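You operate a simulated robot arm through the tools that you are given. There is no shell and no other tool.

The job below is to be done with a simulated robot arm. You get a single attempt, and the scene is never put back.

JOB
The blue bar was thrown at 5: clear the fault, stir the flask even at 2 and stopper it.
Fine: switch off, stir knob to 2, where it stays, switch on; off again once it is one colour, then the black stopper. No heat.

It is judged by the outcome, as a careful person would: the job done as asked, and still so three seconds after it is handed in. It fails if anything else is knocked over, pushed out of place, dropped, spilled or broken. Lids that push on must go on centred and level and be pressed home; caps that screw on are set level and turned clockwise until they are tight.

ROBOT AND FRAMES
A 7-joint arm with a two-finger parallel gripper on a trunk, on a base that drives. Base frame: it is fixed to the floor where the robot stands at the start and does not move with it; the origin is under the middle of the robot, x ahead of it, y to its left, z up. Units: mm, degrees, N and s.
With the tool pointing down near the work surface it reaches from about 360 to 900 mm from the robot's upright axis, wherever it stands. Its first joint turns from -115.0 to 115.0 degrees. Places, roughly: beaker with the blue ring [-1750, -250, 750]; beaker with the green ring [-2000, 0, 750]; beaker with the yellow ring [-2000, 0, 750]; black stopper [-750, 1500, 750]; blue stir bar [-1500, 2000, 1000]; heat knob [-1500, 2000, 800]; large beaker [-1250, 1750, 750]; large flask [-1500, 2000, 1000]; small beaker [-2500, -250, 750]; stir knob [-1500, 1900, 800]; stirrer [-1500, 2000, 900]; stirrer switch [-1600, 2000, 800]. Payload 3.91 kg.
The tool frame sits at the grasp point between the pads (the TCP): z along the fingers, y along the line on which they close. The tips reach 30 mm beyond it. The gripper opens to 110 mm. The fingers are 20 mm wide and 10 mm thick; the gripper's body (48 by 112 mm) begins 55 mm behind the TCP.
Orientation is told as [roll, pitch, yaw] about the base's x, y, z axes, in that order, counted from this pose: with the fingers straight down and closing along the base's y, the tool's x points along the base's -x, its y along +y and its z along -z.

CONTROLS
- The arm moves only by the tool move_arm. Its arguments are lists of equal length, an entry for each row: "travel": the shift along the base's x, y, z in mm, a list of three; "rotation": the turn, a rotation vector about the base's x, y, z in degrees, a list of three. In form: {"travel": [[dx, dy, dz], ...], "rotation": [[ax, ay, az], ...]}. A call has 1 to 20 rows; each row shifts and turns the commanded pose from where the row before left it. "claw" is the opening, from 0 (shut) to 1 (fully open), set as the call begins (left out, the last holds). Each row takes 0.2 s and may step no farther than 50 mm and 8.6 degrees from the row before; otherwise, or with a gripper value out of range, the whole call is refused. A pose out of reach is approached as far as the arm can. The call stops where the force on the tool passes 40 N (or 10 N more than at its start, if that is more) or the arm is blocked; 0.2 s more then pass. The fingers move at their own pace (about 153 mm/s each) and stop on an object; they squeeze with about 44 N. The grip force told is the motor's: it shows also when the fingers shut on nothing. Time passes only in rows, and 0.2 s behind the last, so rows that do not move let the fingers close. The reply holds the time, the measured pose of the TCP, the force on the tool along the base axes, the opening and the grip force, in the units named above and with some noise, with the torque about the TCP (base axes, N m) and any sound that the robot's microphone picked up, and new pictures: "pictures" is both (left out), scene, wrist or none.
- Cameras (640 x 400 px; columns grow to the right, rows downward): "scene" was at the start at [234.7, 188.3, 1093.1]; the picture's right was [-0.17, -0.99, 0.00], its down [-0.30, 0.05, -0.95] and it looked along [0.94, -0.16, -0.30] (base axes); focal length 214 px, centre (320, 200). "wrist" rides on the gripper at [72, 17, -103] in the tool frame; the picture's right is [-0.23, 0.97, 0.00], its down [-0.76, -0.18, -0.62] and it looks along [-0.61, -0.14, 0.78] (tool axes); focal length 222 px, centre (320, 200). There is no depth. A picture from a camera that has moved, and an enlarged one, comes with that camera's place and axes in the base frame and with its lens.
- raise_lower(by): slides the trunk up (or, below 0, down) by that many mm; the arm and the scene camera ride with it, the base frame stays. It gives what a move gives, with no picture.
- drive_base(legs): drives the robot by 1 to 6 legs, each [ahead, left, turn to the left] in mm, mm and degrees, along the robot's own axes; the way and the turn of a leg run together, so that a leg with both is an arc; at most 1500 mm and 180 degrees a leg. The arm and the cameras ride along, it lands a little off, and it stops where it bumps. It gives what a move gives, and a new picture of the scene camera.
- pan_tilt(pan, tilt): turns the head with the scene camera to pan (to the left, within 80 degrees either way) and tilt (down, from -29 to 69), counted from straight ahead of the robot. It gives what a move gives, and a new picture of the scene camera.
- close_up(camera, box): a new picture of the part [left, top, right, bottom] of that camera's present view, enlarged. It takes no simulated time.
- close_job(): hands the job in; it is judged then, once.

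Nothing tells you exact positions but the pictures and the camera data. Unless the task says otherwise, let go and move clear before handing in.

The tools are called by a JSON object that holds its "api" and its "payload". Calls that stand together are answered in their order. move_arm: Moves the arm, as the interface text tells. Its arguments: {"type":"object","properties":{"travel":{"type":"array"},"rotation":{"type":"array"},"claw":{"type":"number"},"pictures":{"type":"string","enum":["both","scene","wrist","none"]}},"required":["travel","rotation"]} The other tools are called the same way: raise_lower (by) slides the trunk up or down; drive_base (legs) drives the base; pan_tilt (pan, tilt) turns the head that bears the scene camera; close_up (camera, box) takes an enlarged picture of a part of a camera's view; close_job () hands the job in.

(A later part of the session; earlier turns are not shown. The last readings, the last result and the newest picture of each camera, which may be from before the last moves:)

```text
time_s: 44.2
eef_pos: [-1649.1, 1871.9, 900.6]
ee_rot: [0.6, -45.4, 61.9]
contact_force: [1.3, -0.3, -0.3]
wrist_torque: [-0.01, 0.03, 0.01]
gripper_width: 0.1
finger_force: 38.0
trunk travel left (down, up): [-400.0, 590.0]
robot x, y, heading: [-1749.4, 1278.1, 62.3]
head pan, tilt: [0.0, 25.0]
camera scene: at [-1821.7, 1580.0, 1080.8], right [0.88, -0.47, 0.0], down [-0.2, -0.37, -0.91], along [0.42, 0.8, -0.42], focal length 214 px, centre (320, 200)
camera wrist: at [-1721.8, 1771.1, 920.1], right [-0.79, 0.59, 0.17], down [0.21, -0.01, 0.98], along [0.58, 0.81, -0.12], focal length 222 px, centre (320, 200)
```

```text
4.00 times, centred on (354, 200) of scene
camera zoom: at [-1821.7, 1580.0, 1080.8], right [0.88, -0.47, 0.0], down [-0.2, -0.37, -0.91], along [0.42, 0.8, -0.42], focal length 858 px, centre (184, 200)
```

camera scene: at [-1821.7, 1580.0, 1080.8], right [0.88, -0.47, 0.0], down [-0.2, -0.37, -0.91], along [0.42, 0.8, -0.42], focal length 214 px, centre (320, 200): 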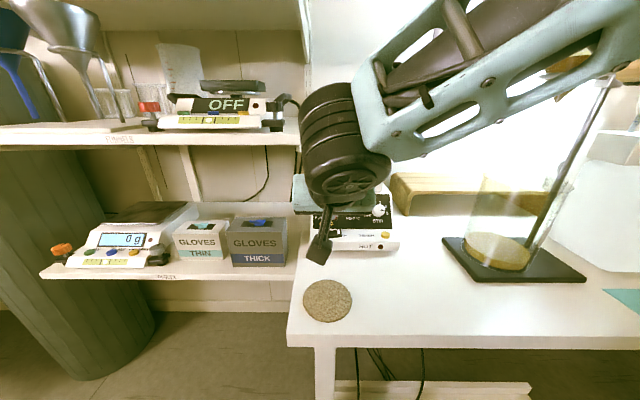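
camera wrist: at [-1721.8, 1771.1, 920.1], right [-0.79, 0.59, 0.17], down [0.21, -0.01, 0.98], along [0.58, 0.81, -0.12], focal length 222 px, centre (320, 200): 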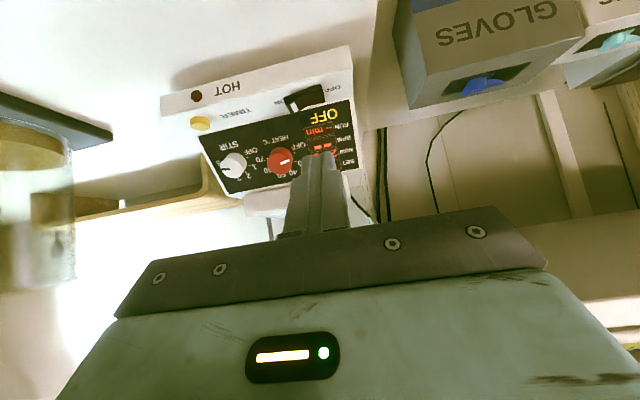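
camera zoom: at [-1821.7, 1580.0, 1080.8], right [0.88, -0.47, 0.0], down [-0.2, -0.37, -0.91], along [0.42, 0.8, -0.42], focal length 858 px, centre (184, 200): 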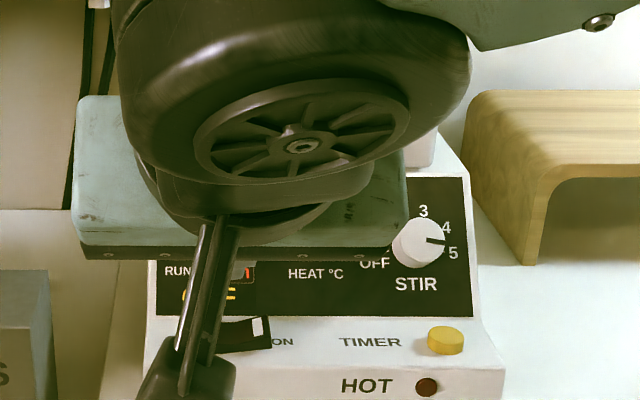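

The display now says OFF. Next the stir knob: face centre ≈ [-1457, 1947, 818], axis tilted ≈36° down going in. I open the fingers and move in front of it with the tool rolled +63°, so that I can turn 126° counter-clockwise.

{"api": "move_arm", "payload": {"travel": [[16, 2, -3.7], [16, 2, -3.7], [16, 2, -3.7], [16, 2, -3.7], [16, 2, -3.7], [16, 2, -3.7], [16, 2, -3.7], [17, 2, -3.7], [17, 2, -3.7], [17, 1.4, -3.7], [0, 0, 0]], "rotation": [[3.9, -2.0, 0], [3.9, -2.0, 0], [2.94, 5.65, -4.63], [2.94, 5.65, -4.63], [2.94, 5.65, -4.63], [2.94, 5.65, -4.63], [2.94, 5.65, -4.63], [2.94, 5.65, -4.63], [2.94, 5.65, -4.63], [2.94, 5.65, -4.63], [0, 0, 0]], "claw": 0.5}}

{"api": "close_up", "payload": {"camera": "scene", "box": [290, 150, 450, 250]}}

```text
time_s: 46.6
eef_pos: [-1510.4, 1891.3, 852.7]
ee_rot: [45.5, -31.4, -2.1]
contact_force: [-0.8, -0.3, 0.1]
wrist_torque: [0.01, 0.01, 0.03]
gripper_width: 54.8
finger_force: 0.0
out of reach, approached as far as the arm can: row 9, 10
trunk travel left (down, up): [-400.0, 590.0]
robot x, y, heading: [-1747.7, 1278.4, 62.3]
head pan, tilt: [0.0, 25.0]
camera scene: at [-1821.7, 1579.8, 1080.9], right [0.88, -0.47, 0.0], down [-0.2, -0.37, -0.91], along [0.42, 0.8, -0.42], focal length 214 px, centre (320, 200)
camera wrist: at [-1619.7, 1834.9, 886.2], right [-0.14, 0.69, 0.71], down [0.47, -0.59, 0.66], along [0.87, 0.43, -0.24], focal length 222 px, centre (320, 200)
```

scene: 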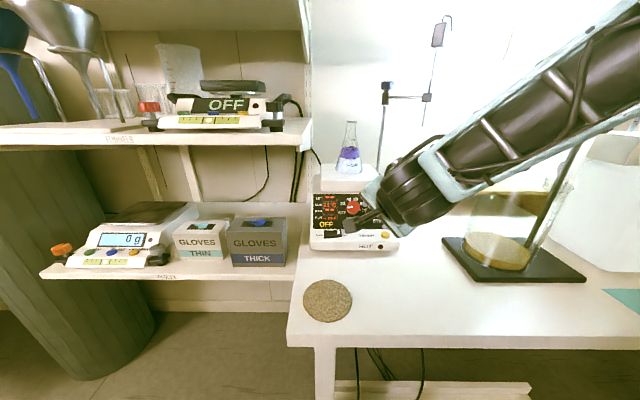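
wrist: 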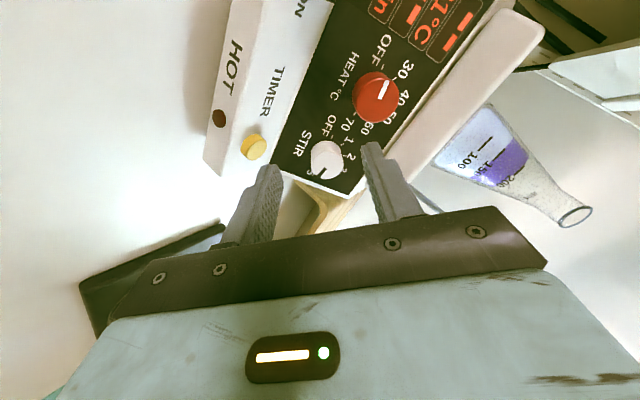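

```text
4.00 times, centred on (370, 200) of scene
camera zoom: at [-1821.7, 1579.8, 1080.9], right [0.88, -0.47, 0.0], down [-0.2, -0.37, -0.91], along [0.42, 0.8, -0.42], focal length 858 px, centre (120, 200)
```

zoom: 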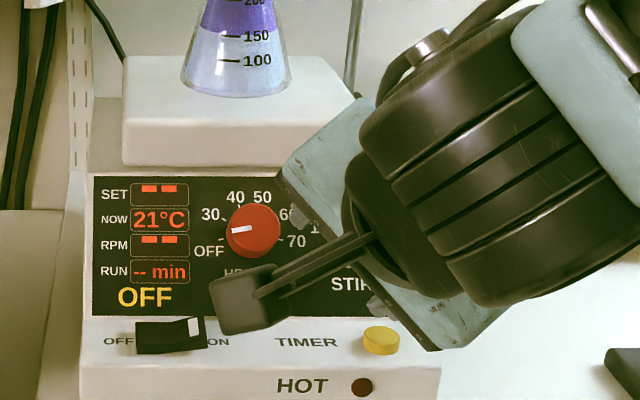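

The last part of the roll was out of reach, so I'll do the turn in two grips instead. I roll back to about +35°.

{"api": "move_arm", "payload": {"travel": [[0, 0, 0], [0, 0, 0], [0, 0, 0], [0, 0, 0], [0, 0, 0]], "rotation": [[-2.61, -5.02, 4.11], [-2.61, -5.02, 4.11], [-2.61, -5.02, 4.11], [-2.61, -5.02, 4.11], [0, 0, 0]]}}

{"api": "close_up", "payload": {"camera": "wrist", "box": [200, 100, 440, 250]}}

```text
time_s: 47.8
eef_pos: [-1510.9, 1891.4, 850.8]
ee_rot: [26.6, -48.9, 27.2]
contact_force: [-0.2, -0.4, -0.2]
wrist_torque: [0.04, 0.02, 0.03]
gripper_width: 55.1
finger_force: 0.1
trunk travel left (down, up): [-400.0, 590.0]
robot x, y, heading: [-1751.2, 1278.8, 62.2]
head pan, tilt: [0.0, 25.0]
camera scene: at [-1821.7, 1579.8, 1080.9], right [0.88, -0.47, 0.0], down [-0.2, -0.37, -0.91], along [0.42, 0.8, -0.42], focal length 214 px, centre (320, 200)
camera wrist: at [-1607.3, 1808.9, 862.2], right [-0.56, 0.69, 0.46], down [0.32, -0.33, 0.89], along [0.77, 0.64, -0.04], focal length 222 px, centre (320, 200)
```

scene: 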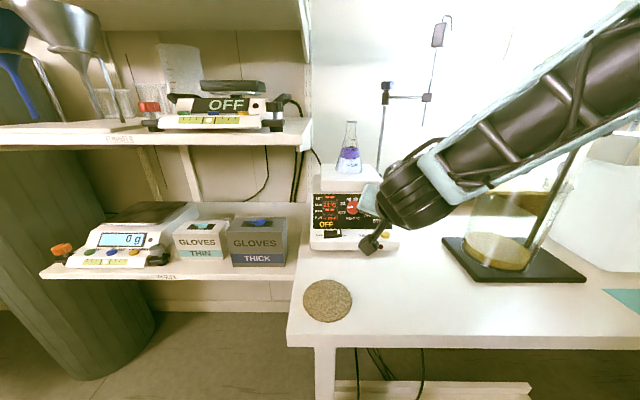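
wrist: 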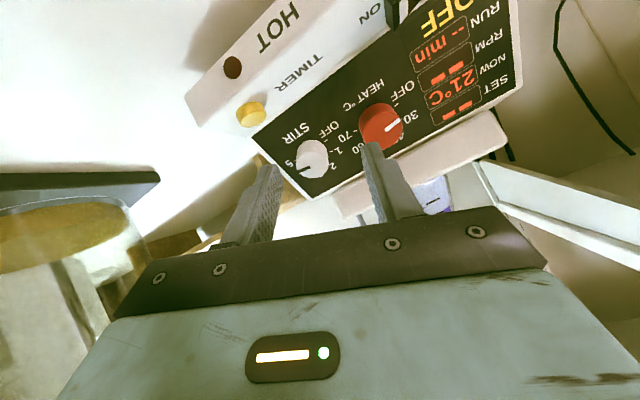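

```text
2.67 times, centred on (320, 175) of wrist
camera zoom: at [-1607.3, 1808.9, 862.2], right [-0.56, 0.69, 0.46], down [0.32, -0.33, 0.89], along [0.77, 0.64, -0.04], focal length 592 px, centre (320, 267)
```

zoom: 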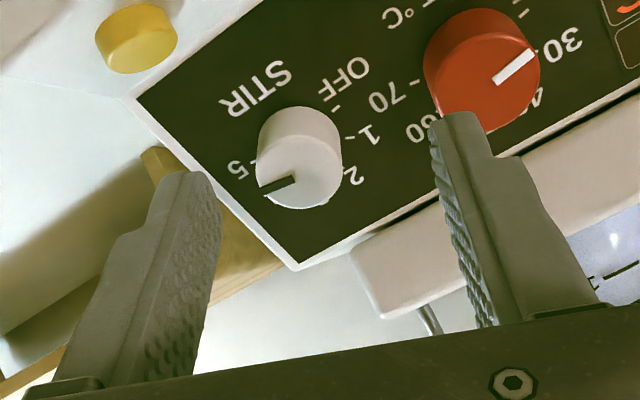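

The tool axis matches the knob axis; I'm about 30 mm off laterally. I line up in front of the knob with roll ≈40°.

{"api": "move_arm", "payload": {"travel": [[8.7, -0.5, 4.8], [8.7, -0.5, 4.8], [8.6, -0.5, 4.7], [0, 0, 0]], "rotation": [[2.3, 4.5, -3.2], [2.3, 4.5, -3.2], [2.3, 4.5, -3.2], [0, 0, 0]]}}

{"api": "close_up", "payload": {"camera": "wrist", "box": [200, 100, 440, 250]}}

```text
time_s: 48.8
eef_pos: [-1485.7, 1889.9, 865.6]
ee_rot: [41.3, -37.9, 7.2]
contact_force: [0.3, 0.3, -0.3]
wrist_torque: [0.01, -0.01, -0.03]
gripper_width: 55.1
finger_force: 0.2
trunk travel left (down, up): [-400.0, 590.0]
robot x, y, heading: [-1751.3, 1273.8, 62.1]
head pan, tilt: [0.0, 25.0]
camera scene: at [-1821.7, 1579.8, 1080.9], right [0.88, -0.47, 0.0], down [-0.2, -0.37, -0.91], along [0.42, 0.8, -0.42], focal length 214 px, centre (320, 200)
camera wrist: at [-1589.7, 1822.3, 891.3], right [-0.3, 0.7, 0.65], down [0.45, -0.49, 0.75], along [0.84, 0.52, -0.17], focal length 222 px, centre (320, 200)
```

scene: 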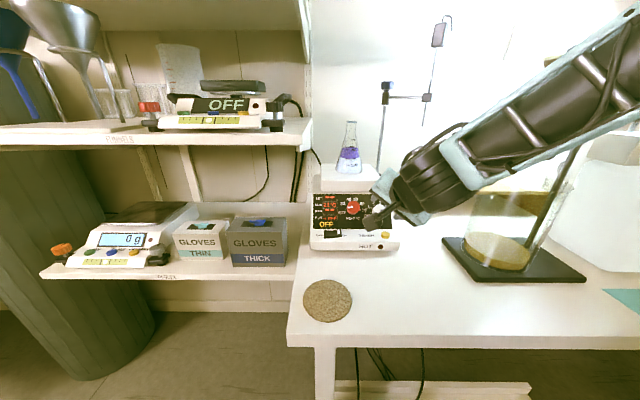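
wrist: 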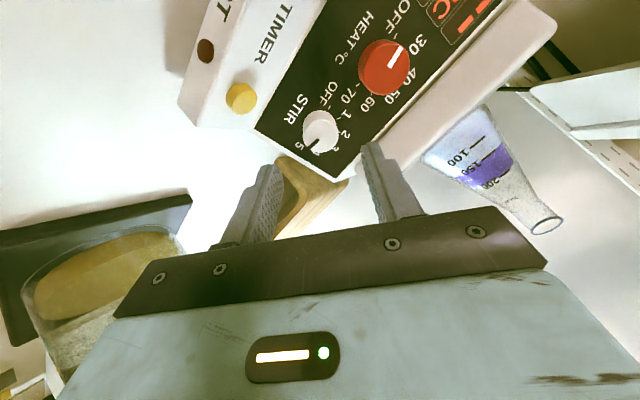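

```text
2.67 times, centred on (320, 175) of wrist
camera zoom: at [-1589.7, 1822.3, 891.3], right [-0.3, 0.7, 0.65], down [0.45, -0.49, 0.75], along [0.84, 0.52, -0.17], focal length 592 px, centre (320, 267)
```

zoom: 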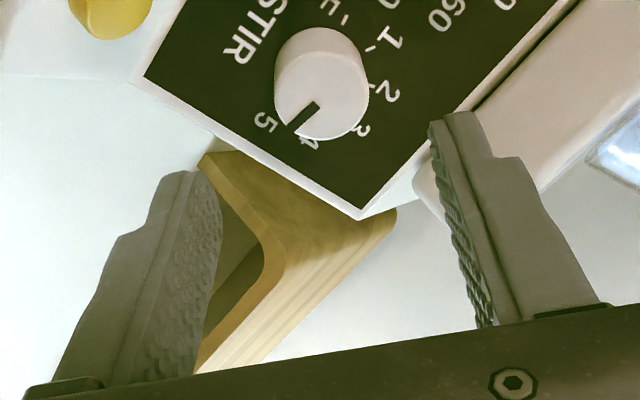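

The knob axis lies within about 2 mm of the tool axis. I advance 45 mm along it and check.

{"api": "move_arm", "payload": {"travel": [[5.1, 11.4, -8.2], [5.6, 10.7, -8.8], [5.6, 10.7, -8.8], [0, 0, 0]], "rotation": [[0, 0, 0], [0, 0, 0], [0, 0, 0], [0, 0, 0]]}}

{"api": "close_up", "payload": {"camera": "wrist", "box": [200, 100, 440, 250]}}

{"api": "close_up", "payload": {"camera": "scene", "box": [300, 170, 428, 250]}}

```text
time_s: 49.8
eef_pos: [-1470.2, 1922.3, 840.8]
ee_rot: [41.2, -37.8, 7.3]
contact_force: [-0.1, 0.6, -0.2]
wrist_torque: [0.0, 0.0, -0.03]
gripper_width: 55.0
finger_force: 0.1
trunk travel left (down, up): [-400.0, 590.0]
robot x, y, heading: [-1751.7, 1277.4, 62.2]
head pan, tilt: [0.0, 25.0]
camera scene: at [-1821.7, 1579.8, 1080.9], right [0.88, -0.47, 0.0], down [-0.2, -0.37, -0.91], along [0.42, 0.8, -0.42], focal length 214 px, centre (320, 200)
camera wrist: at [-1573.6, 1855.0, 866.2], right [-0.31, 0.7, 0.65], down [0.45, -0.49, 0.75], along [0.84, 0.52, -0.16], focal length 222 px, centre (320, 200)
```

scene: 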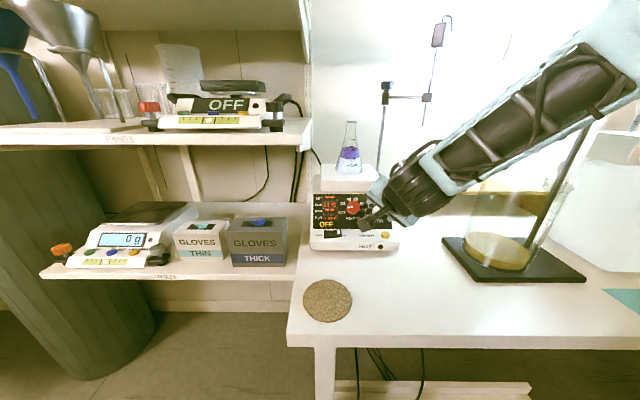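
wrist: 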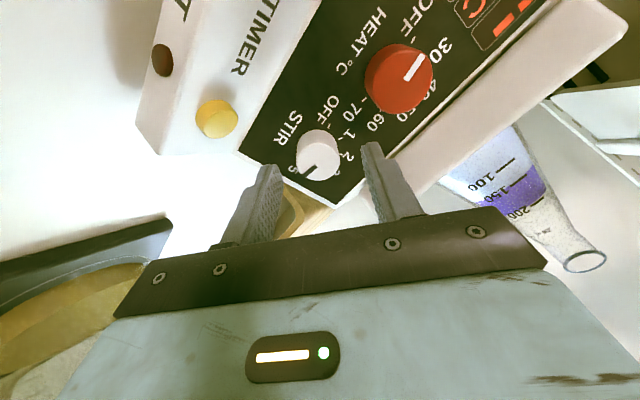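

```text
2.67 times, centred on (320, 175) of wrist
camera zoom: at [-1573.6, 1855.0, 866.2], right [-0.31, 0.7, 0.65], down [0.45, -0.49, 0.75], along [0.84, 0.52, -0.16], focal length 592 px, centre (320, 267)
```

zoom: 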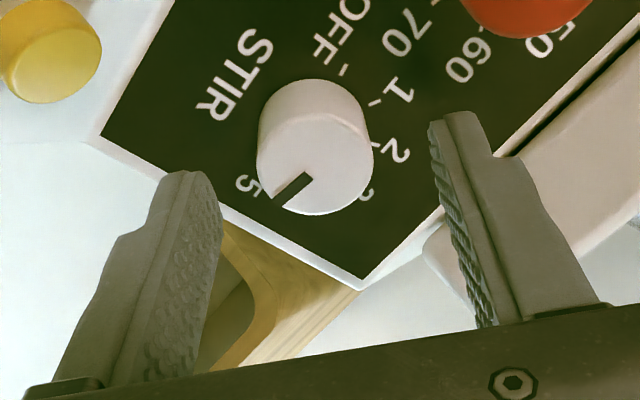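

```text
5.00 times, centred on (364, 210) of scene
camera zoom: at [-1821.7, 1579.8, 1080.9], right [0.88, -0.47, 0.0], down [-0.2, -0.37, -0.91], along [0.42, 0.8, -0.42], focal length 1072 px, centre (100, 150)
```

zoom: 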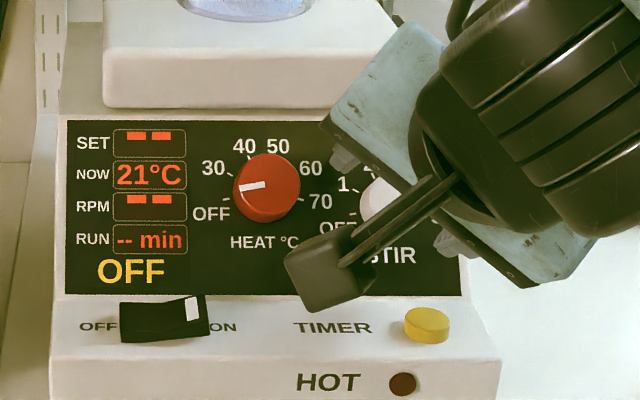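

The knob sits centred between the fingers. I advance 12 mm more so the pads straddle it, then close.

{"api": "move_arm", "payload": {"travel": [[2.2, 4.3, -3.6], [2.3, 4.3, -3.5], [0, 0, 0]], "rotation": [[0, 0, 0], [0, 0, 0], [0, 0, 0]]}}

{"api": "close_up", "payload": {"camera": "wrist", "box": [200, 100, 440, 250]}}

```text
time_s: 50.6
eef_pos: [-1464.5, 1931.0, 834.2]
ee_rot: [41.2, -37.8, 7.2]
contact_force: [-0.5, -0.3, 0.1]
wrist_torque: [0.0, 0.01, 0.0]
gripper_width: 55.1
finger_force: 0.0
trunk travel left (down, up): [-400.0, 590.0]
robot x, y, heading: [-1750.8, 1278.6, 62.2]
head pan, tilt: [0.0, 25.0]
camera scene: at [-1821.7, 1579.8, 1080.9], right [0.88, -0.47, 0.0], down [-0.2, -0.37, -0.91], along [0.42, 0.8, -0.42], focal length 214 px, centre (320, 200)
camera wrist: at [-1569.3, 1862.9, 859.0], right [-0.31, 0.7, 0.65], down [0.45, -0.49, 0.75], along [0.84, 0.52, -0.16], focal length 222 px, centre (320, 200)
```

scene: 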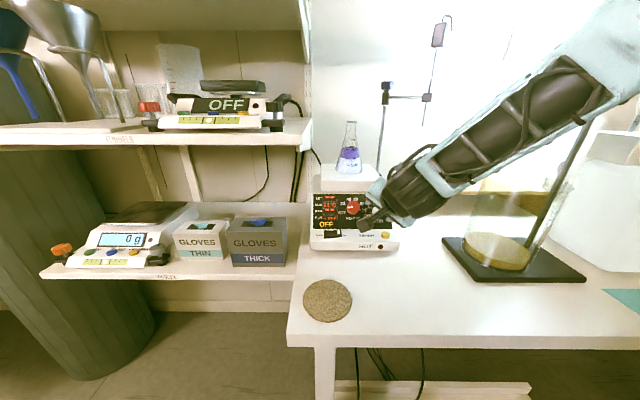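
wrist: 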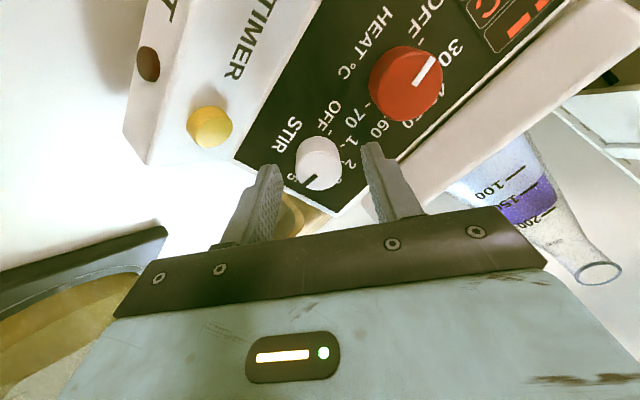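

```text
2.67 times, centred on (320, 175) of wrist
camera zoom: at [-1569.3, 1862.9, 859.0], right [-0.31, 0.7, 0.65], down [0.45, -0.49, 0.75], along [0.84, 0.52, -0.16], focal length 592 px, centre (320, 267)
```

zoom: 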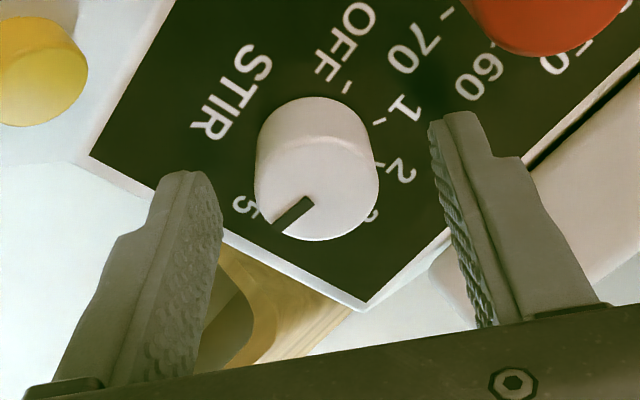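

The fingertips straddle the knob by about 11 mm. Closing.

{"api": "move_arm", "payload": {"travel": [[0, 0, 0], [0, 0, 0], [0, 0, 0]], "rotation": [[0, 0, 0], [0, 0, 0], [0, 0, 0]], "claw": 0}}

{"api": "close_up", "payload": {"camera": "wrist", "box": [200, 100, 440, 250]}}

```text
time_s: 51.4
eef_pos: [-1465.0, 1929.1, 834.3]
ee_rot: [41.1, -37.9, 7.1]
contact_force: [1.4, -7.1, -2.4]
wrist_torque: [-0.53, -0.3, -0.59]
gripper_width: 29.8
finger_force: 44.7
trunk travel left (down, up): [-400.0, 590.0]
robot x, y, heading: [-1749.7, 1279.8, 62.0]
head pan, tilt: [0.0, 25.0]
camera scene: at [-1821.6, 1579.6, 1080.9], right [0.88, -0.47, 0.0], down [-0.2, -0.37, -0.91], along [0.42, 0.8, -0.42], focal length 214 px, centre (320, 200)
camera wrist: at [-1568.8, 1862.5, 858.6], right [-0.3, 0.7, 0.64], down [0.45, -0.49, 0.75], along [0.84, 0.52, -0.17], focal length 222 px, centre (320, 200)
```

scene: 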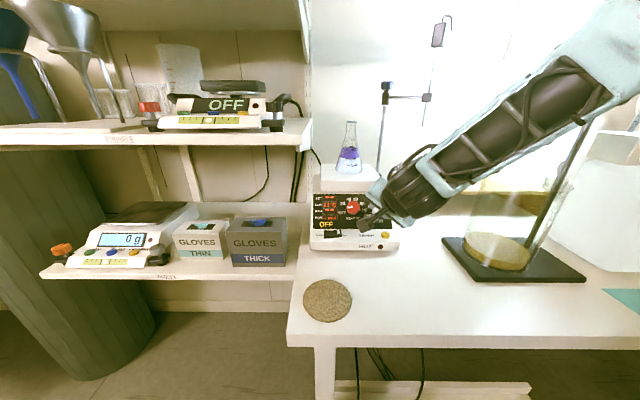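
wrist: 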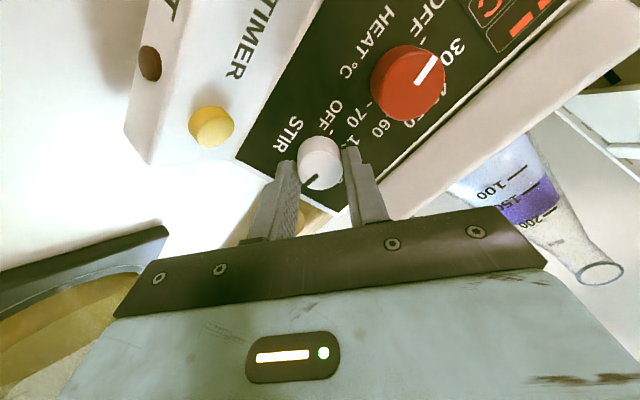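

```text
2.67 times, centred on (320, 175) of wrist
camera zoom: at [-1568.8, 1862.5, 858.6], right [-0.3, 0.7, 0.64], down [0.45, -0.49, 0.75], along [0.84, 0.52, -0.17], focal length 592 px, centre (320, 267)
```

zoom: 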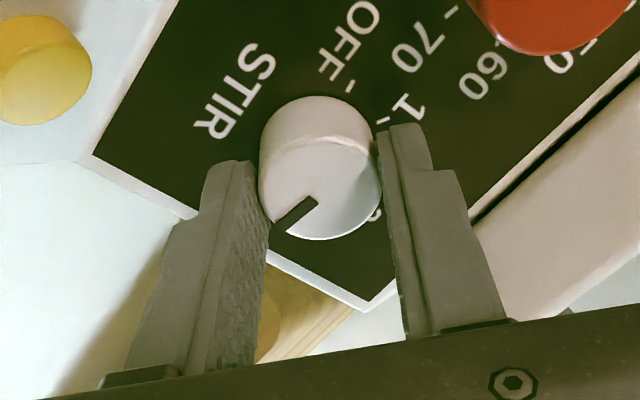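

Gripped at 29.8 mm. I turn counter-clockwise 42° and check.

{"api": "move_arm", "payload": {"travel": [[0, 0, 0], [0, 0, 0], [0, 0, 0], [0, 0, 0], [0, 0, 0], [0, 0, 0], [0, 0, 0]], "rotation": [[-2.63, -4.99, 4.15], [-2.63, -4.99, 4.15], [-2.63, -4.99, 4.15], [-2.63, -4.99, 4.15], [-2.63, -4.99, 4.15], [-2.63, -4.99, 4.15], [0, 0, 0]]}}

{"api": "close_up", "payload": {"camera": "wrist", "box": [200, 100, 440, 250]}}

```text
time_s: 53.0
eef_pos: [-1464.5, 1929.9, 834.3]
ee_rot: [-2.5, -53.6, 65.3]
contact_force: [5.0, -14.7, 4.2]
wrist_torque: [-0.58, 0.06, -0.3]
gripper_width: 29.2
finger_force: 45.0
trunk travel left (down, up): [-400.0, 590.0]
robot x, y, heading: [-1750.5, 1279.0, 62.2]
head pan, tilt: [0.0, 25.0]
camera scene: at [-1821.6, 1579.2, 1081.0], right [0.88, -0.47, 0.0], down [-0.2, -0.37, -0.91], along [0.42, 0.8, -0.42], focal length 214 px, centre (320, 200)
camera wrist: at [-1536.9, 1827.0, 835.2], right [-0.81, 0.56, 0.16], down [0.11, -0.11, 0.99], along [0.57, 0.82, 0.03], focal length 222 px, centre (320, 200)
```

scene: 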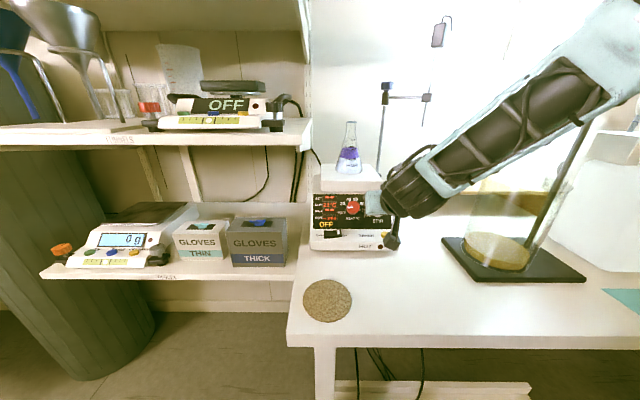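
wrist: 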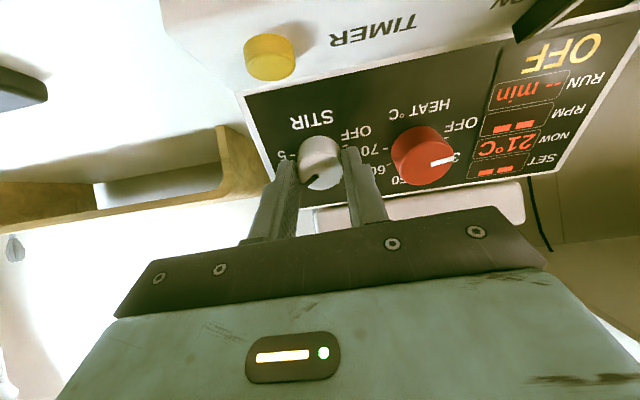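

```text
2.67 times, centred on (320, 175) of wrist
camera zoom: at [-1536.9, 1827.0, 835.2], right [-0.81, 0.56, 0.16], down [0.11, -0.11, 0.99], along [0.57, 0.82, 0.03], focal length 592 px, centre (320, 267)
```

zoom: 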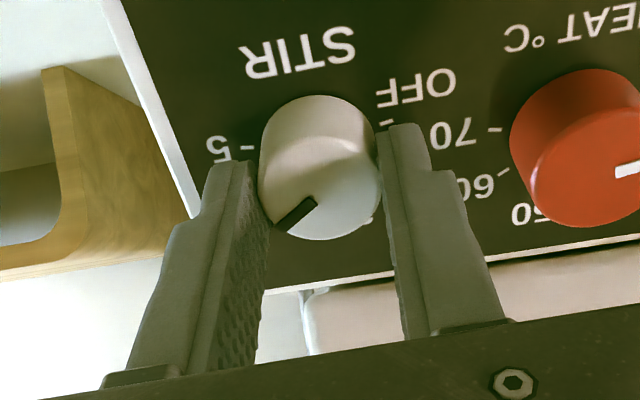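

The knob follows the gripper, now near 4. Another 42°.

{"api": "move_arm", "payload": {"travel": [[0, 0, 0], [0, 0, 0], [0, 0, 0], [0, 0, 0], [0, 0, 0], [0, 0, 0], [0, 0, 0]], "rotation": [[-2.63, -4.99, 4.15], [-2.63, -4.99, 4.15], [-2.63, -4.99, 4.15], [-2.63, -4.99, 4.15], [-2.63, -4.99, 4.15], [-2.63, -4.99, 4.15], [0, 0, 0]]}}

{"api": "close_up", "payload": {"camera": "wrist", "box": [200, 100, 440, 250]}}

```text
time_s: 54.6
eef_pos: [-1464.8, 1930.8, 833.4]
ee_rot: [-43.3, -35.5, 120.5]
contact_force: [7.0, -5.8, -5.3]
wrist_torque: [0.05, 0.45, 0.51]
gripper_width: 29.5
finger_force: 45.0
trunk travel left (down, up): [-400.0, 590.0]
robot x, y, heading: [-1749.4, 1278.7, 62.0]
head pan, tilt: [0.0, 25.0]
camera scene: at [-1821.4, 1579.8, 1080.8], right [0.88, -0.47, 0.0], down [-0.2, -0.37, -0.91], along [0.42, 0.8, -0.42], focal length 214 px, centre (320, 200)
camera wrist: at [-1488.3, 1807.6, 842.4], right [-0.9, 0.13, -0.41], down [-0.4, 0.1, 0.91], along [0.16, 0.99, -0.03], focal length 222 px, centre (320, 200)
```

scene: 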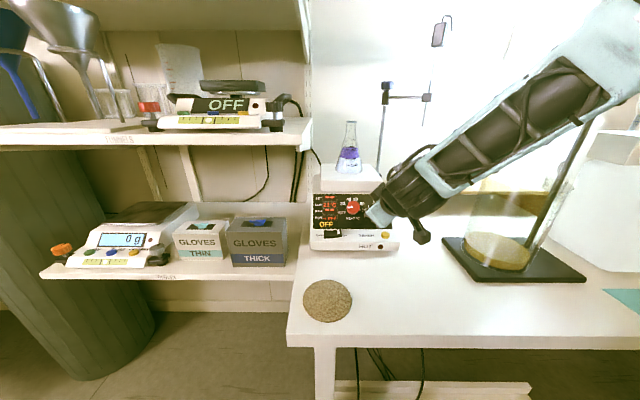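
wrist: 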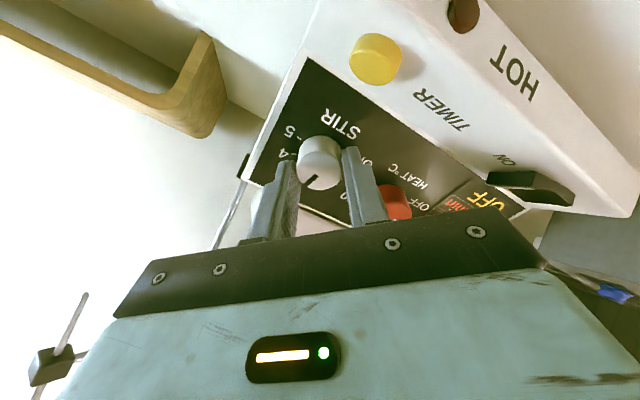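

```text
2.67 times, centred on (320, 175) of wrist
camera zoom: at [-1488.3, 1807.6, 842.4], right [-0.9, 0.13, -0.41], down [-0.4, 0.1, 0.91], along [0.16, 0.99, -0.03], focal length 592 px, centre (320, 267)
```

zoom: 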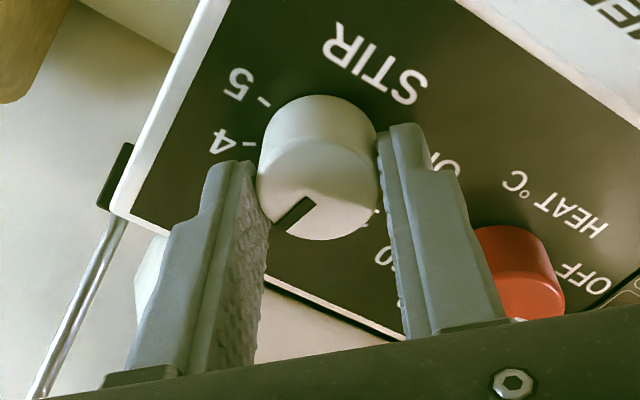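

Now about 3. Another 42° to reach 2, if the wrist can follow.

{"api": "move_arm", "payload": {"travel": [[0, 0, 0], [0, 0, 0], [0, 0, 0], [0, 0, 0], [0, 0, 0], [0, 0, 0], [0, 0, 0]], "rotation": [[-2.63, -4.99, 4.15], [-2.63, -4.99, 4.15], [-2.63, -4.99, 4.15], [-2.63, -4.99, 4.15], [-2.63, -4.99, 4.15], [-2.63, -4.99, 4.15], [0, 0, 0]]}}

{"api": "close_up", "payload": {"camera": "wrist", "box": [200, 100, 440, 250]}}

```text
time_s: 56.2
eef_pos: [-1464.6, 1930.5, 833.0]
ee_rot: [-53.6, -3.3, 149.8]
contact_force: [-3.6, -7.7, -9.1]
wrist_torque: [-0.59, 0.88, 0.55]
gripper_width: 29.9
finger_force: 45.5
trunk travel left (down, up): [-400.0, 590.0]
robot x, y, heading: [-1751.7, 1276.7, 62.0]
head pan, tilt: [0.0, 25.0]
camera scene: at [-1821.8, 1579.8, 1080.8], right [0.88, -0.47, 0.0], down [-0.2, -0.37, -0.91], along [0.42, 0.8, -0.42], focal length 214 px, centre (320, 200)
camera wrist: at [-1447.9, 1814.1, 875.7], right [-0.53, -0.36, -0.77], down [-0.83, 0.03, 0.56], along [-0.18, 0.93, -0.32], focal length 222 px, centre (320, 200)
```

scene: 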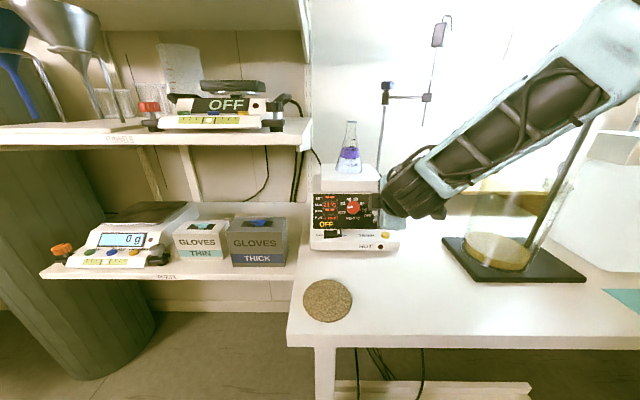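
wrist: 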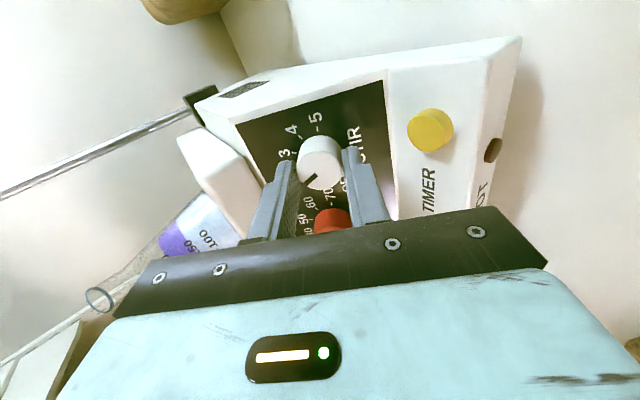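

```text
2.67 times, centred on (320, 175) of wrist
camera zoom: at [-1447.9, 1814.1, 875.7], right [-0.53, -0.36, -0.77], down [-0.83, 0.03, 0.56], along [-0.18, 0.93, -0.32], focal length 592 px, centre (320, 267)
```

zoom: 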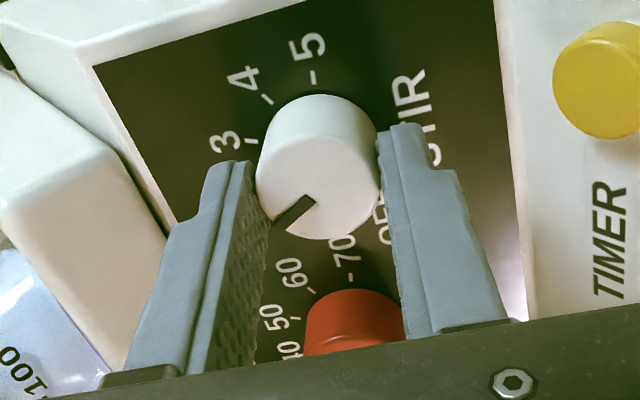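

The pointer should now be at 2. I open the fingers and check before backing out.

{"api": "move_arm", "payload": {"travel": [[0, 0, 0], [0, 0, 0], [0, 0, 0]], "rotation": [[0, 0, 0], [0, 0, 0], [0, 0, 0]], "claw": 0.5}}

{"api": "move_arm", "payload": {"travel": [[-3.8, -7.1, 5.9], [-5.7, -10.7, 8.9], [-5.7, -10.7, 8.9], [-5.7, -10.7, 8.9], [-5.7, -10.7, 8.9]], "rotation": [[0, 0, 0], [0, 0, 0], [0, 0, 0], [0, 0, 0], [0, 0, 0]]}}

{"api": "close_up", "payload": {"camera": "wrist", "box": [200, 60, 440, 210]}}

```text
time_s: 57.0
eef_pos: [-1465.2, 1931.0, 833.7]
ee_rot: [-53.7, -3.3, 149.7]
contact_force: [-0.5, -0.5, -0.5]
wrist_torque: [-0.02, 0.02, -0.03]
gripper_width: 55.1
finger_force: 0.1
trunk travel left (down, up): [-400.0, 590.0]
robot x, y, heading: [-1753.8, 1276.6, 62.2]
head pan, tilt: [0.0, 25.0]
camera scene: at [-1821.7, 1579.8, 1080.9], right [0.88, -0.47, 0.0], down [-0.2, -0.37, -0.91], along [0.42, 0.8, -0.42], focal length 214 px, centre (320, 200)
camera wrist: at [-1447.4, 1814.3, 876.3], right [-0.53, -0.36, -0.77], down [-0.83, 0.03, 0.56], along [-0.18, 0.93, -0.31], focal length 222 px, centre (320, 200)
```

scene: 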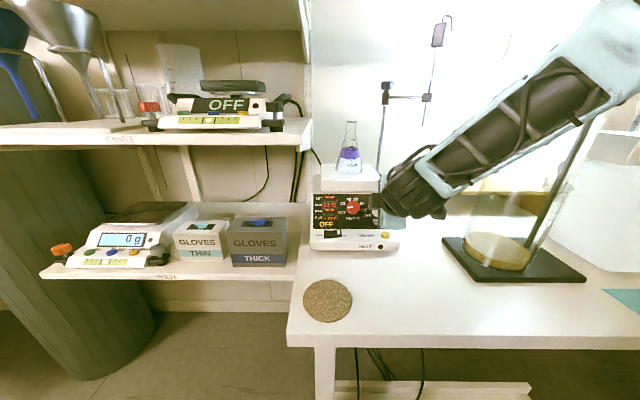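
wrist: 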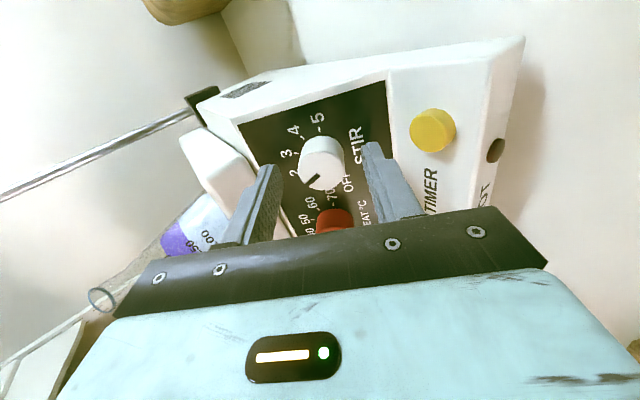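

```text
time_s: 58.2
eef_pos: [-1490.9, 1882.5, 874.1]
ee_rot: [-53.6, -3.3, 149.8]
contact_force: [0.5, 0.3, 0.2]
wrist_torque: [0.03, -0.01, -0.04]
gripper_width: 54.7
finger_force: 0.0
trunk travel left (down, up): [-400.0, 590.0]
robot x, y, heading: [-1751.8, 1279.5, 62.3]
head pan, tilt: [0.0, 25.0]
camera scene: at [-1821.7, 1579.8, 1080.8], right [0.88, -0.47, 0.0], down [-0.2, -0.37, -0.91], along [0.42, 0.8, -0.42], focal length 214 px, centre (320, 200)
camera wrist: at [-1473.9, 1764.8, 917.3], right [-0.53, -0.36, -0.77], down [-0.83, 0.03, 0.56], along [-0.18, 0.93, -0.31], focal length 222 px, centre (320, 200)
```

scene: 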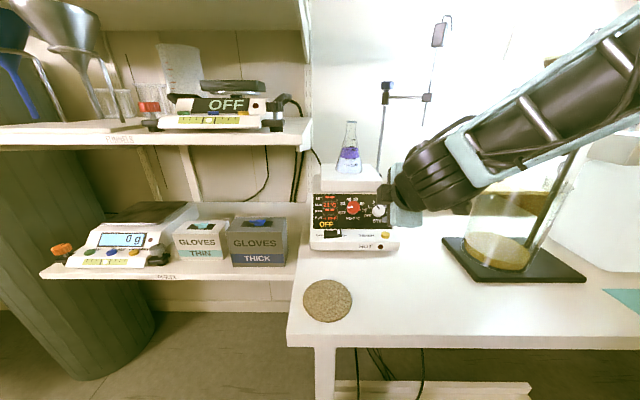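
wrist: 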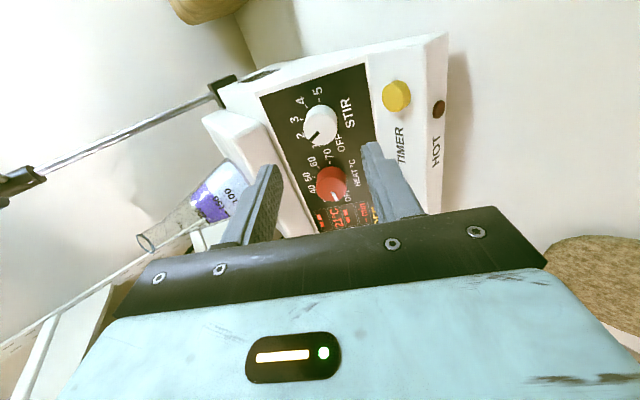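

```text
2.67 times, centred on (320, 135) of wrist
camera zoom: at [-1473.9, 1764.8, 917.3], right [-0.53, -0.36, -0.77], down [-0.83, 0.03, 0.56], along [-0.18, 0.93, -0.31], focal length 592 px, centre (320, 373)
```

zoom: 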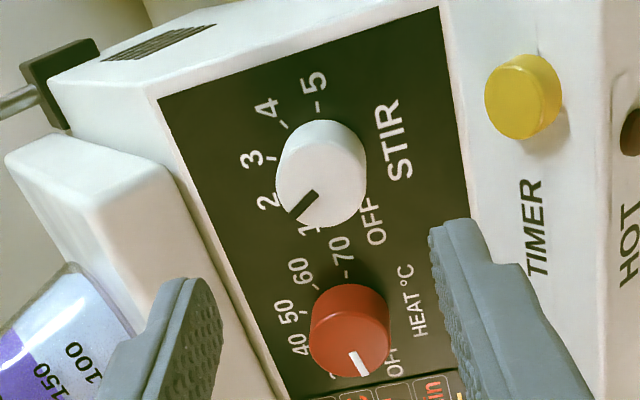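

Pulled out cleanly. Let me check the pointer from the front.

{"api": "close_up", "payload": {"camera": "scene", "box": [340, 190, 400, 228]}}

{"api": "close_up", "payload": {"camera": "wrist", "box": [285, 80, 361, 150]}}

```text
10.53 times, centred on (370, 209) of scene
camera zoom: at [-1821.7, 1579.8, 1080.8], right [0.88, -0.47, 0.0], down [-0.2, -0.37, -0.91], along [0.42, 0.8, -0.42], focal length 2258 px, centre (-206, 105)
```

zoom: 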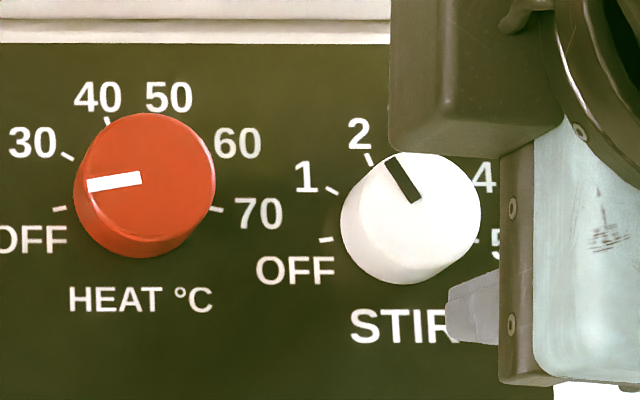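

```text
5.71 times, centred on (323, 115) of wrist
camera zoom: at [-1473.9, 1764.8, 917.3], right [-0.53, -0.36, -0.77], down [-0.83, 0.03, 0.56], along [-0.18, 0.93, -0.31], focal length 1269 px, centre (303, 686)
```

zoom: 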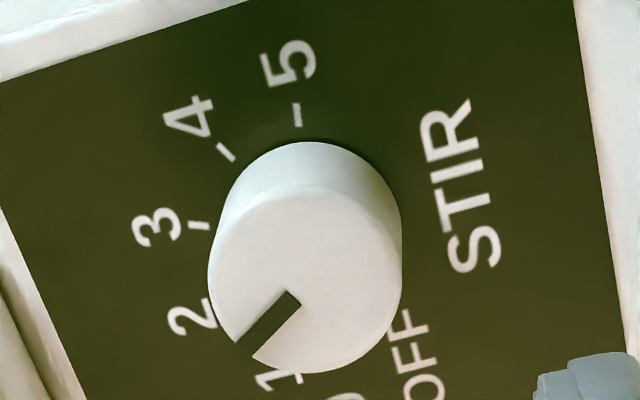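

The pointer is parallel to the "2" tick: the knob is at 2, heat still at OFF. Now I look at the switch before pressing ON.

{"api": "close_up", "payload": {"camera": "scene", "box": [306, 215, 370, 255]}}

```text
10.00 times, centred on (338, 235) of scene
camera zoom: at [-1821.7, 1579.8, 1080.8], right [0.88, -0.47, 0.0], down [-0.2, -0.37, -0.91], along [0.42, 0.8, -0.42], focal length 2145 px, centre (140, -150)
```

zoom: 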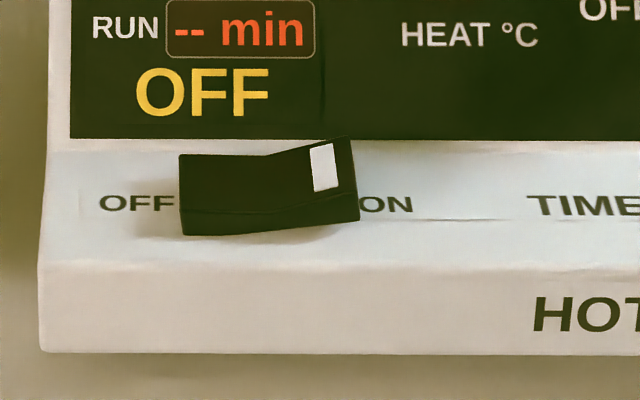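

I return the tool to upright roll with fingers shut and 45° tilt, staging in front of the ON side.

{"api": "move_arm", "payload": {"travel": [[-11.4, -3, 0.5], [-11.4, -3, 0.5], [-11.4, -1.5, 0.5], [-11.4, -1.5, 0.5], [-11.4, -1.5, 0.5], [-11.4, -1.5, 0.5], [-11.4, -1.5, 0.5], [-11.4, -1.5, 0.5], [-11.4, -1.5, 0.5], [-11.4, 0, 0.5], [-11.4, 0, 0.5], [0, 0, 0], [0, 0, 0], [0, 0, 0]], "rotation": [[2.93, 5.57, -4.64], [2.93, 5.57, -4.64], [2.93, 5.57, -4.64], [2.93, 5.57, -4.64], [2.93, 5.57, -4.64], [2.93, 5.57, -4.64], [2.93, 5.57, -4.64], [2.93, 5.57, -4.64], [2.93, 5.57, -4.64], [2.93, 5.57, -4.64], [2.93, 5.57, -4.64], [-4, 2.08, 0], [-4, 2.08, 0], [0, 0, 0]], "claw": 0}}

```text
time_s: 61.2
eef_pos: [-1616.3, 1863.6, 880.1]
ee_rot: [0.0, -44.6, 61.9]
contact_force: [-0.3, -0.2, 0.0]
wrist_torque: [0.03, -0.02, -0.01]
gripper_width: 0.1
finger_force: 38.0
trunk travel left (down, up): [-400.0, 590.0]
robot x, y, heading: [-1751.2, 1278.1, 62.4]
head pan, tilt: [0.0, 25.0]
camera scene: at [-1821.7, 1579.8, 1080.9], right [0.88, -0.47, 0.0], down [-0.2, -0.37, -0.91], along [0.42, 0.8, -0.42], focal length 214 px, centre (320, 200)
camera wrist: at [-1690.2, 1764.5, 902.9], right [-0.78, 0.6, 0.16], down [0.21, 0.01, 0.98], along [0.59, 0.8, -0.13], focal length 222 px, centre (320, 200)
```

scene: 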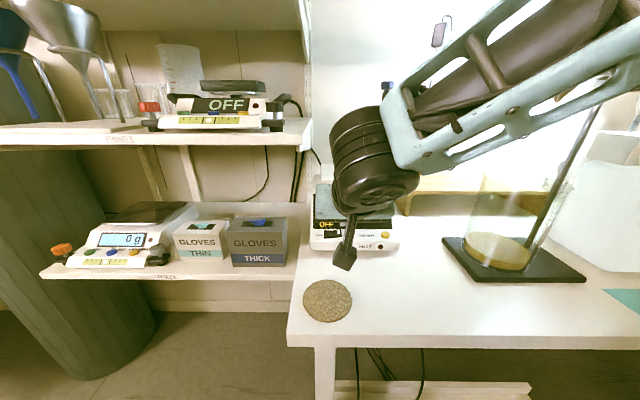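
wrist: 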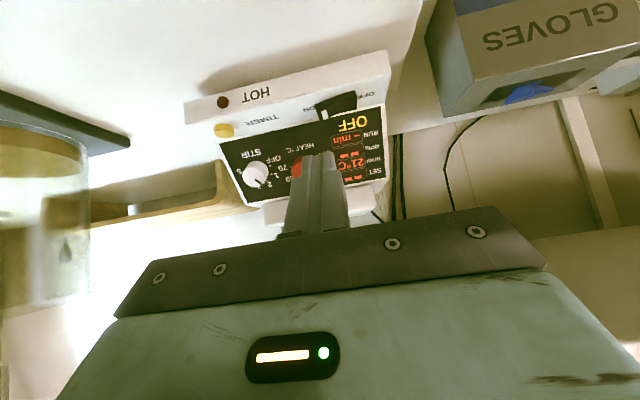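

In front of the switch again. I move above the raised ON end.

{"api": "move_arm", "payload": {"travel": [[11.1, 23, -9], [11.1, 23, -12], [11.1, 23, -14], [0, 0, 0]], "rotation": [[0, 0, 0], [0, 0, 0], [0, 0, 0], [0, 0, 0]]}}

{"api": "close_up", "payload": {"camera": "wrist", "box": [240, 80, 400, 200]}}

```text
time_s: 62.2
eef_pos: [-1584.1, 1935.0, 845.6]
ee_rot: [-0.1, -44.6, 62.0]
contact_force: [0.3, 0.6, 0.0]
wrist_torque: [0.0, -0.02, 0.02]
gripper_width: 0.0
finger_force: 38.1
trunk travel left (down, up): [-400.0, 590.0]
robot x, y, heading: [-1752.0, 1278.9, 62.3]
head pan, tilt: [0.0, 25.0]
camera scene: at [-1821.7, 1579.8, 1080.9], right [0.88, -0.47, 0.0], down [-0.2, -0.37, -0.91], along [0.42, 0.8, -0.42], focal length 214 px, centre (320, 200)
camera wrist: at [-1658.2, 1834.8, 868.2], right [-0.78, 0.6, 0.16], down [0.21, 0.01, 0.98], along [0.59, 0.8, -0.13], focal length 222 px, centre (320, 200)
```

scene: 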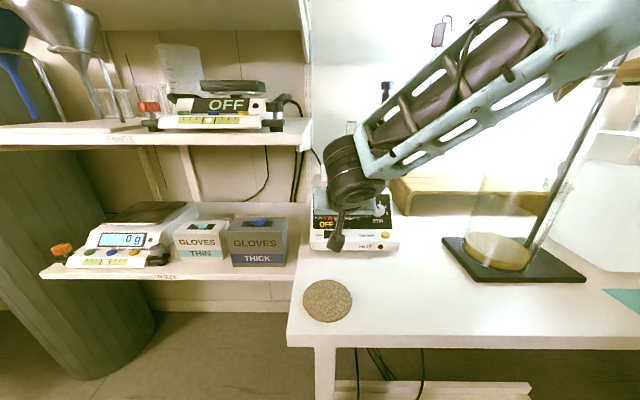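
wrist: 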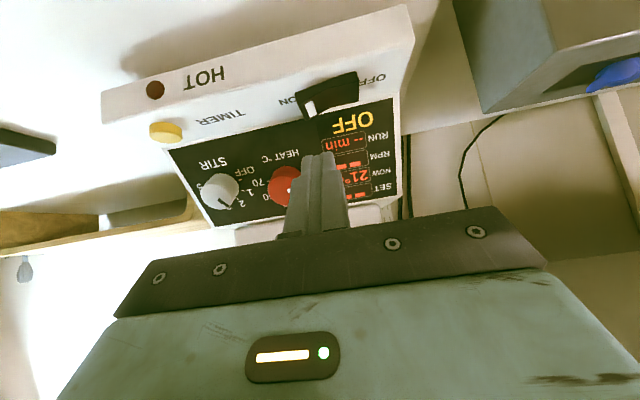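

```text
3.33 times, centred on (320, 140) of wrist
camera zoom: at [-1658.2, 1834.8, 868.2], right [-0.78, 0.6, 0.16], down [0.21, 0.01, 0.98], along [0.59, 0.8, -0.13], focal length 740 px, centre (320, 400)
```

zoom: 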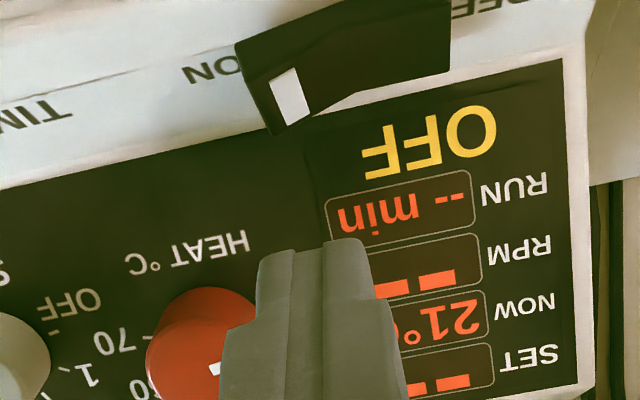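

The tips need to be about 6 mm further to the right (ON end). I shift and press down gently.

{"api": "move_arm", "payload": {"travel": [[5.5, -5, -5], [0, 0, -7], [0, 0, -7], [0, 0, -4], [0, 0, -3], [0, 0, -2], [0, 0, -2], [0, 0, -2]], "rotation": [[0, 0, 0], [0, 0, 0], [0, 0, 0], [0, 0, 0], [0, 0, 0], [0, 0, 0], [0, 0, 0], [0, 0, 0]]}}

{"api": "close_up", "payload": {"camera": "wrist", "box": [240, 80, 400, 200]}}

```text
time_s: 64.0
eef_pos: [-1578.3, 1929.0, 813.3]
ee_rot: [0.0, -44.5, 62.0]
contact_force: [-0.8, -0.1, 0.2]
wrist_torque: [-0.02, 0.02, -0.01]
gripper_width: 0.0
finger_force: 38.0
trunk travel left (down, up): [-400.0, 590.0]
robot x, y, heading: [-1752.2, 1278.1, 62.2]
head pan, tilt: [0.0, 25.0]
camera scene: at [-1821.7, 1579.8, 1080.9], right [0.88, -0.47, 0.0], down [-0.2, -0.37, -0.91], along [0.42, 0.8, -0.42], focal length 214 px, centre (320, 200)
camera wrist: at [-1651.7, 1828.6, 835.5], right [-0.78, 0.6, 0.16], down [0.21, 0.01, 0.98], along [0.59, 0.8, -0.13], focal length 222 px, centre (320, 200)
```

scene: 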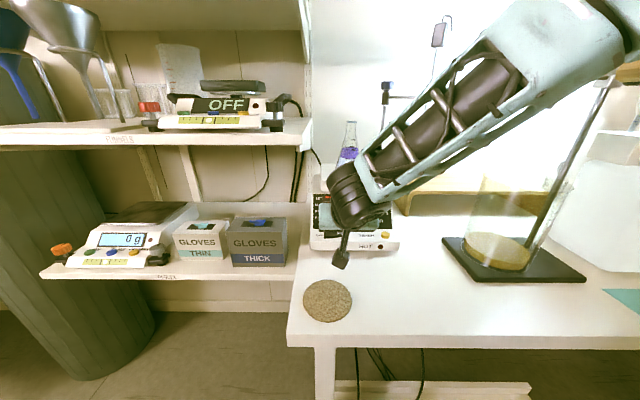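
wrist: 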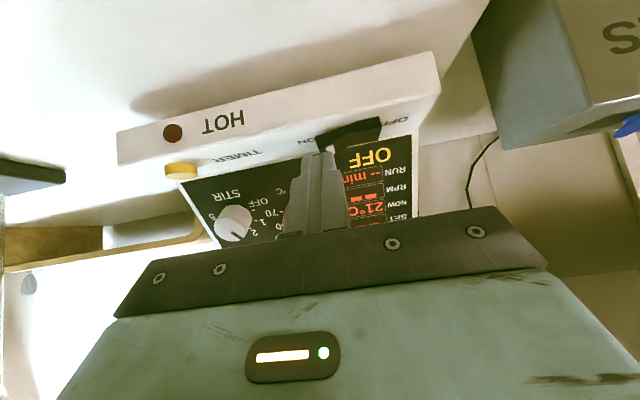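

```text
3.33 times, centred on (320, 140) of wrist
camera zoom: at [-1651.7, 1828.6, 835.5], right [-0.78, 0.6, 0.16], down [0.21, 0.01, 0.98], along [0.59, 0.8, -0.13], focal length 740 px, centre (320, 400)
```

zoom: 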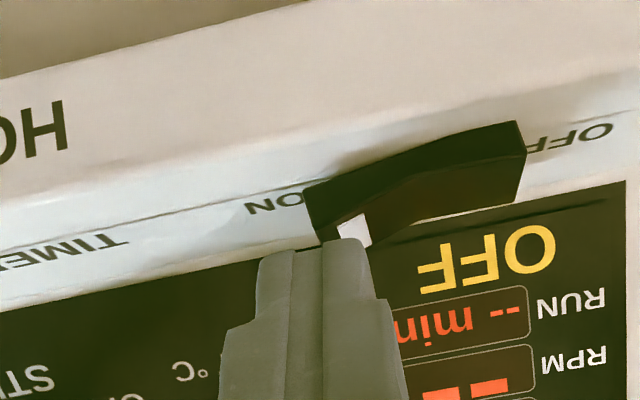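

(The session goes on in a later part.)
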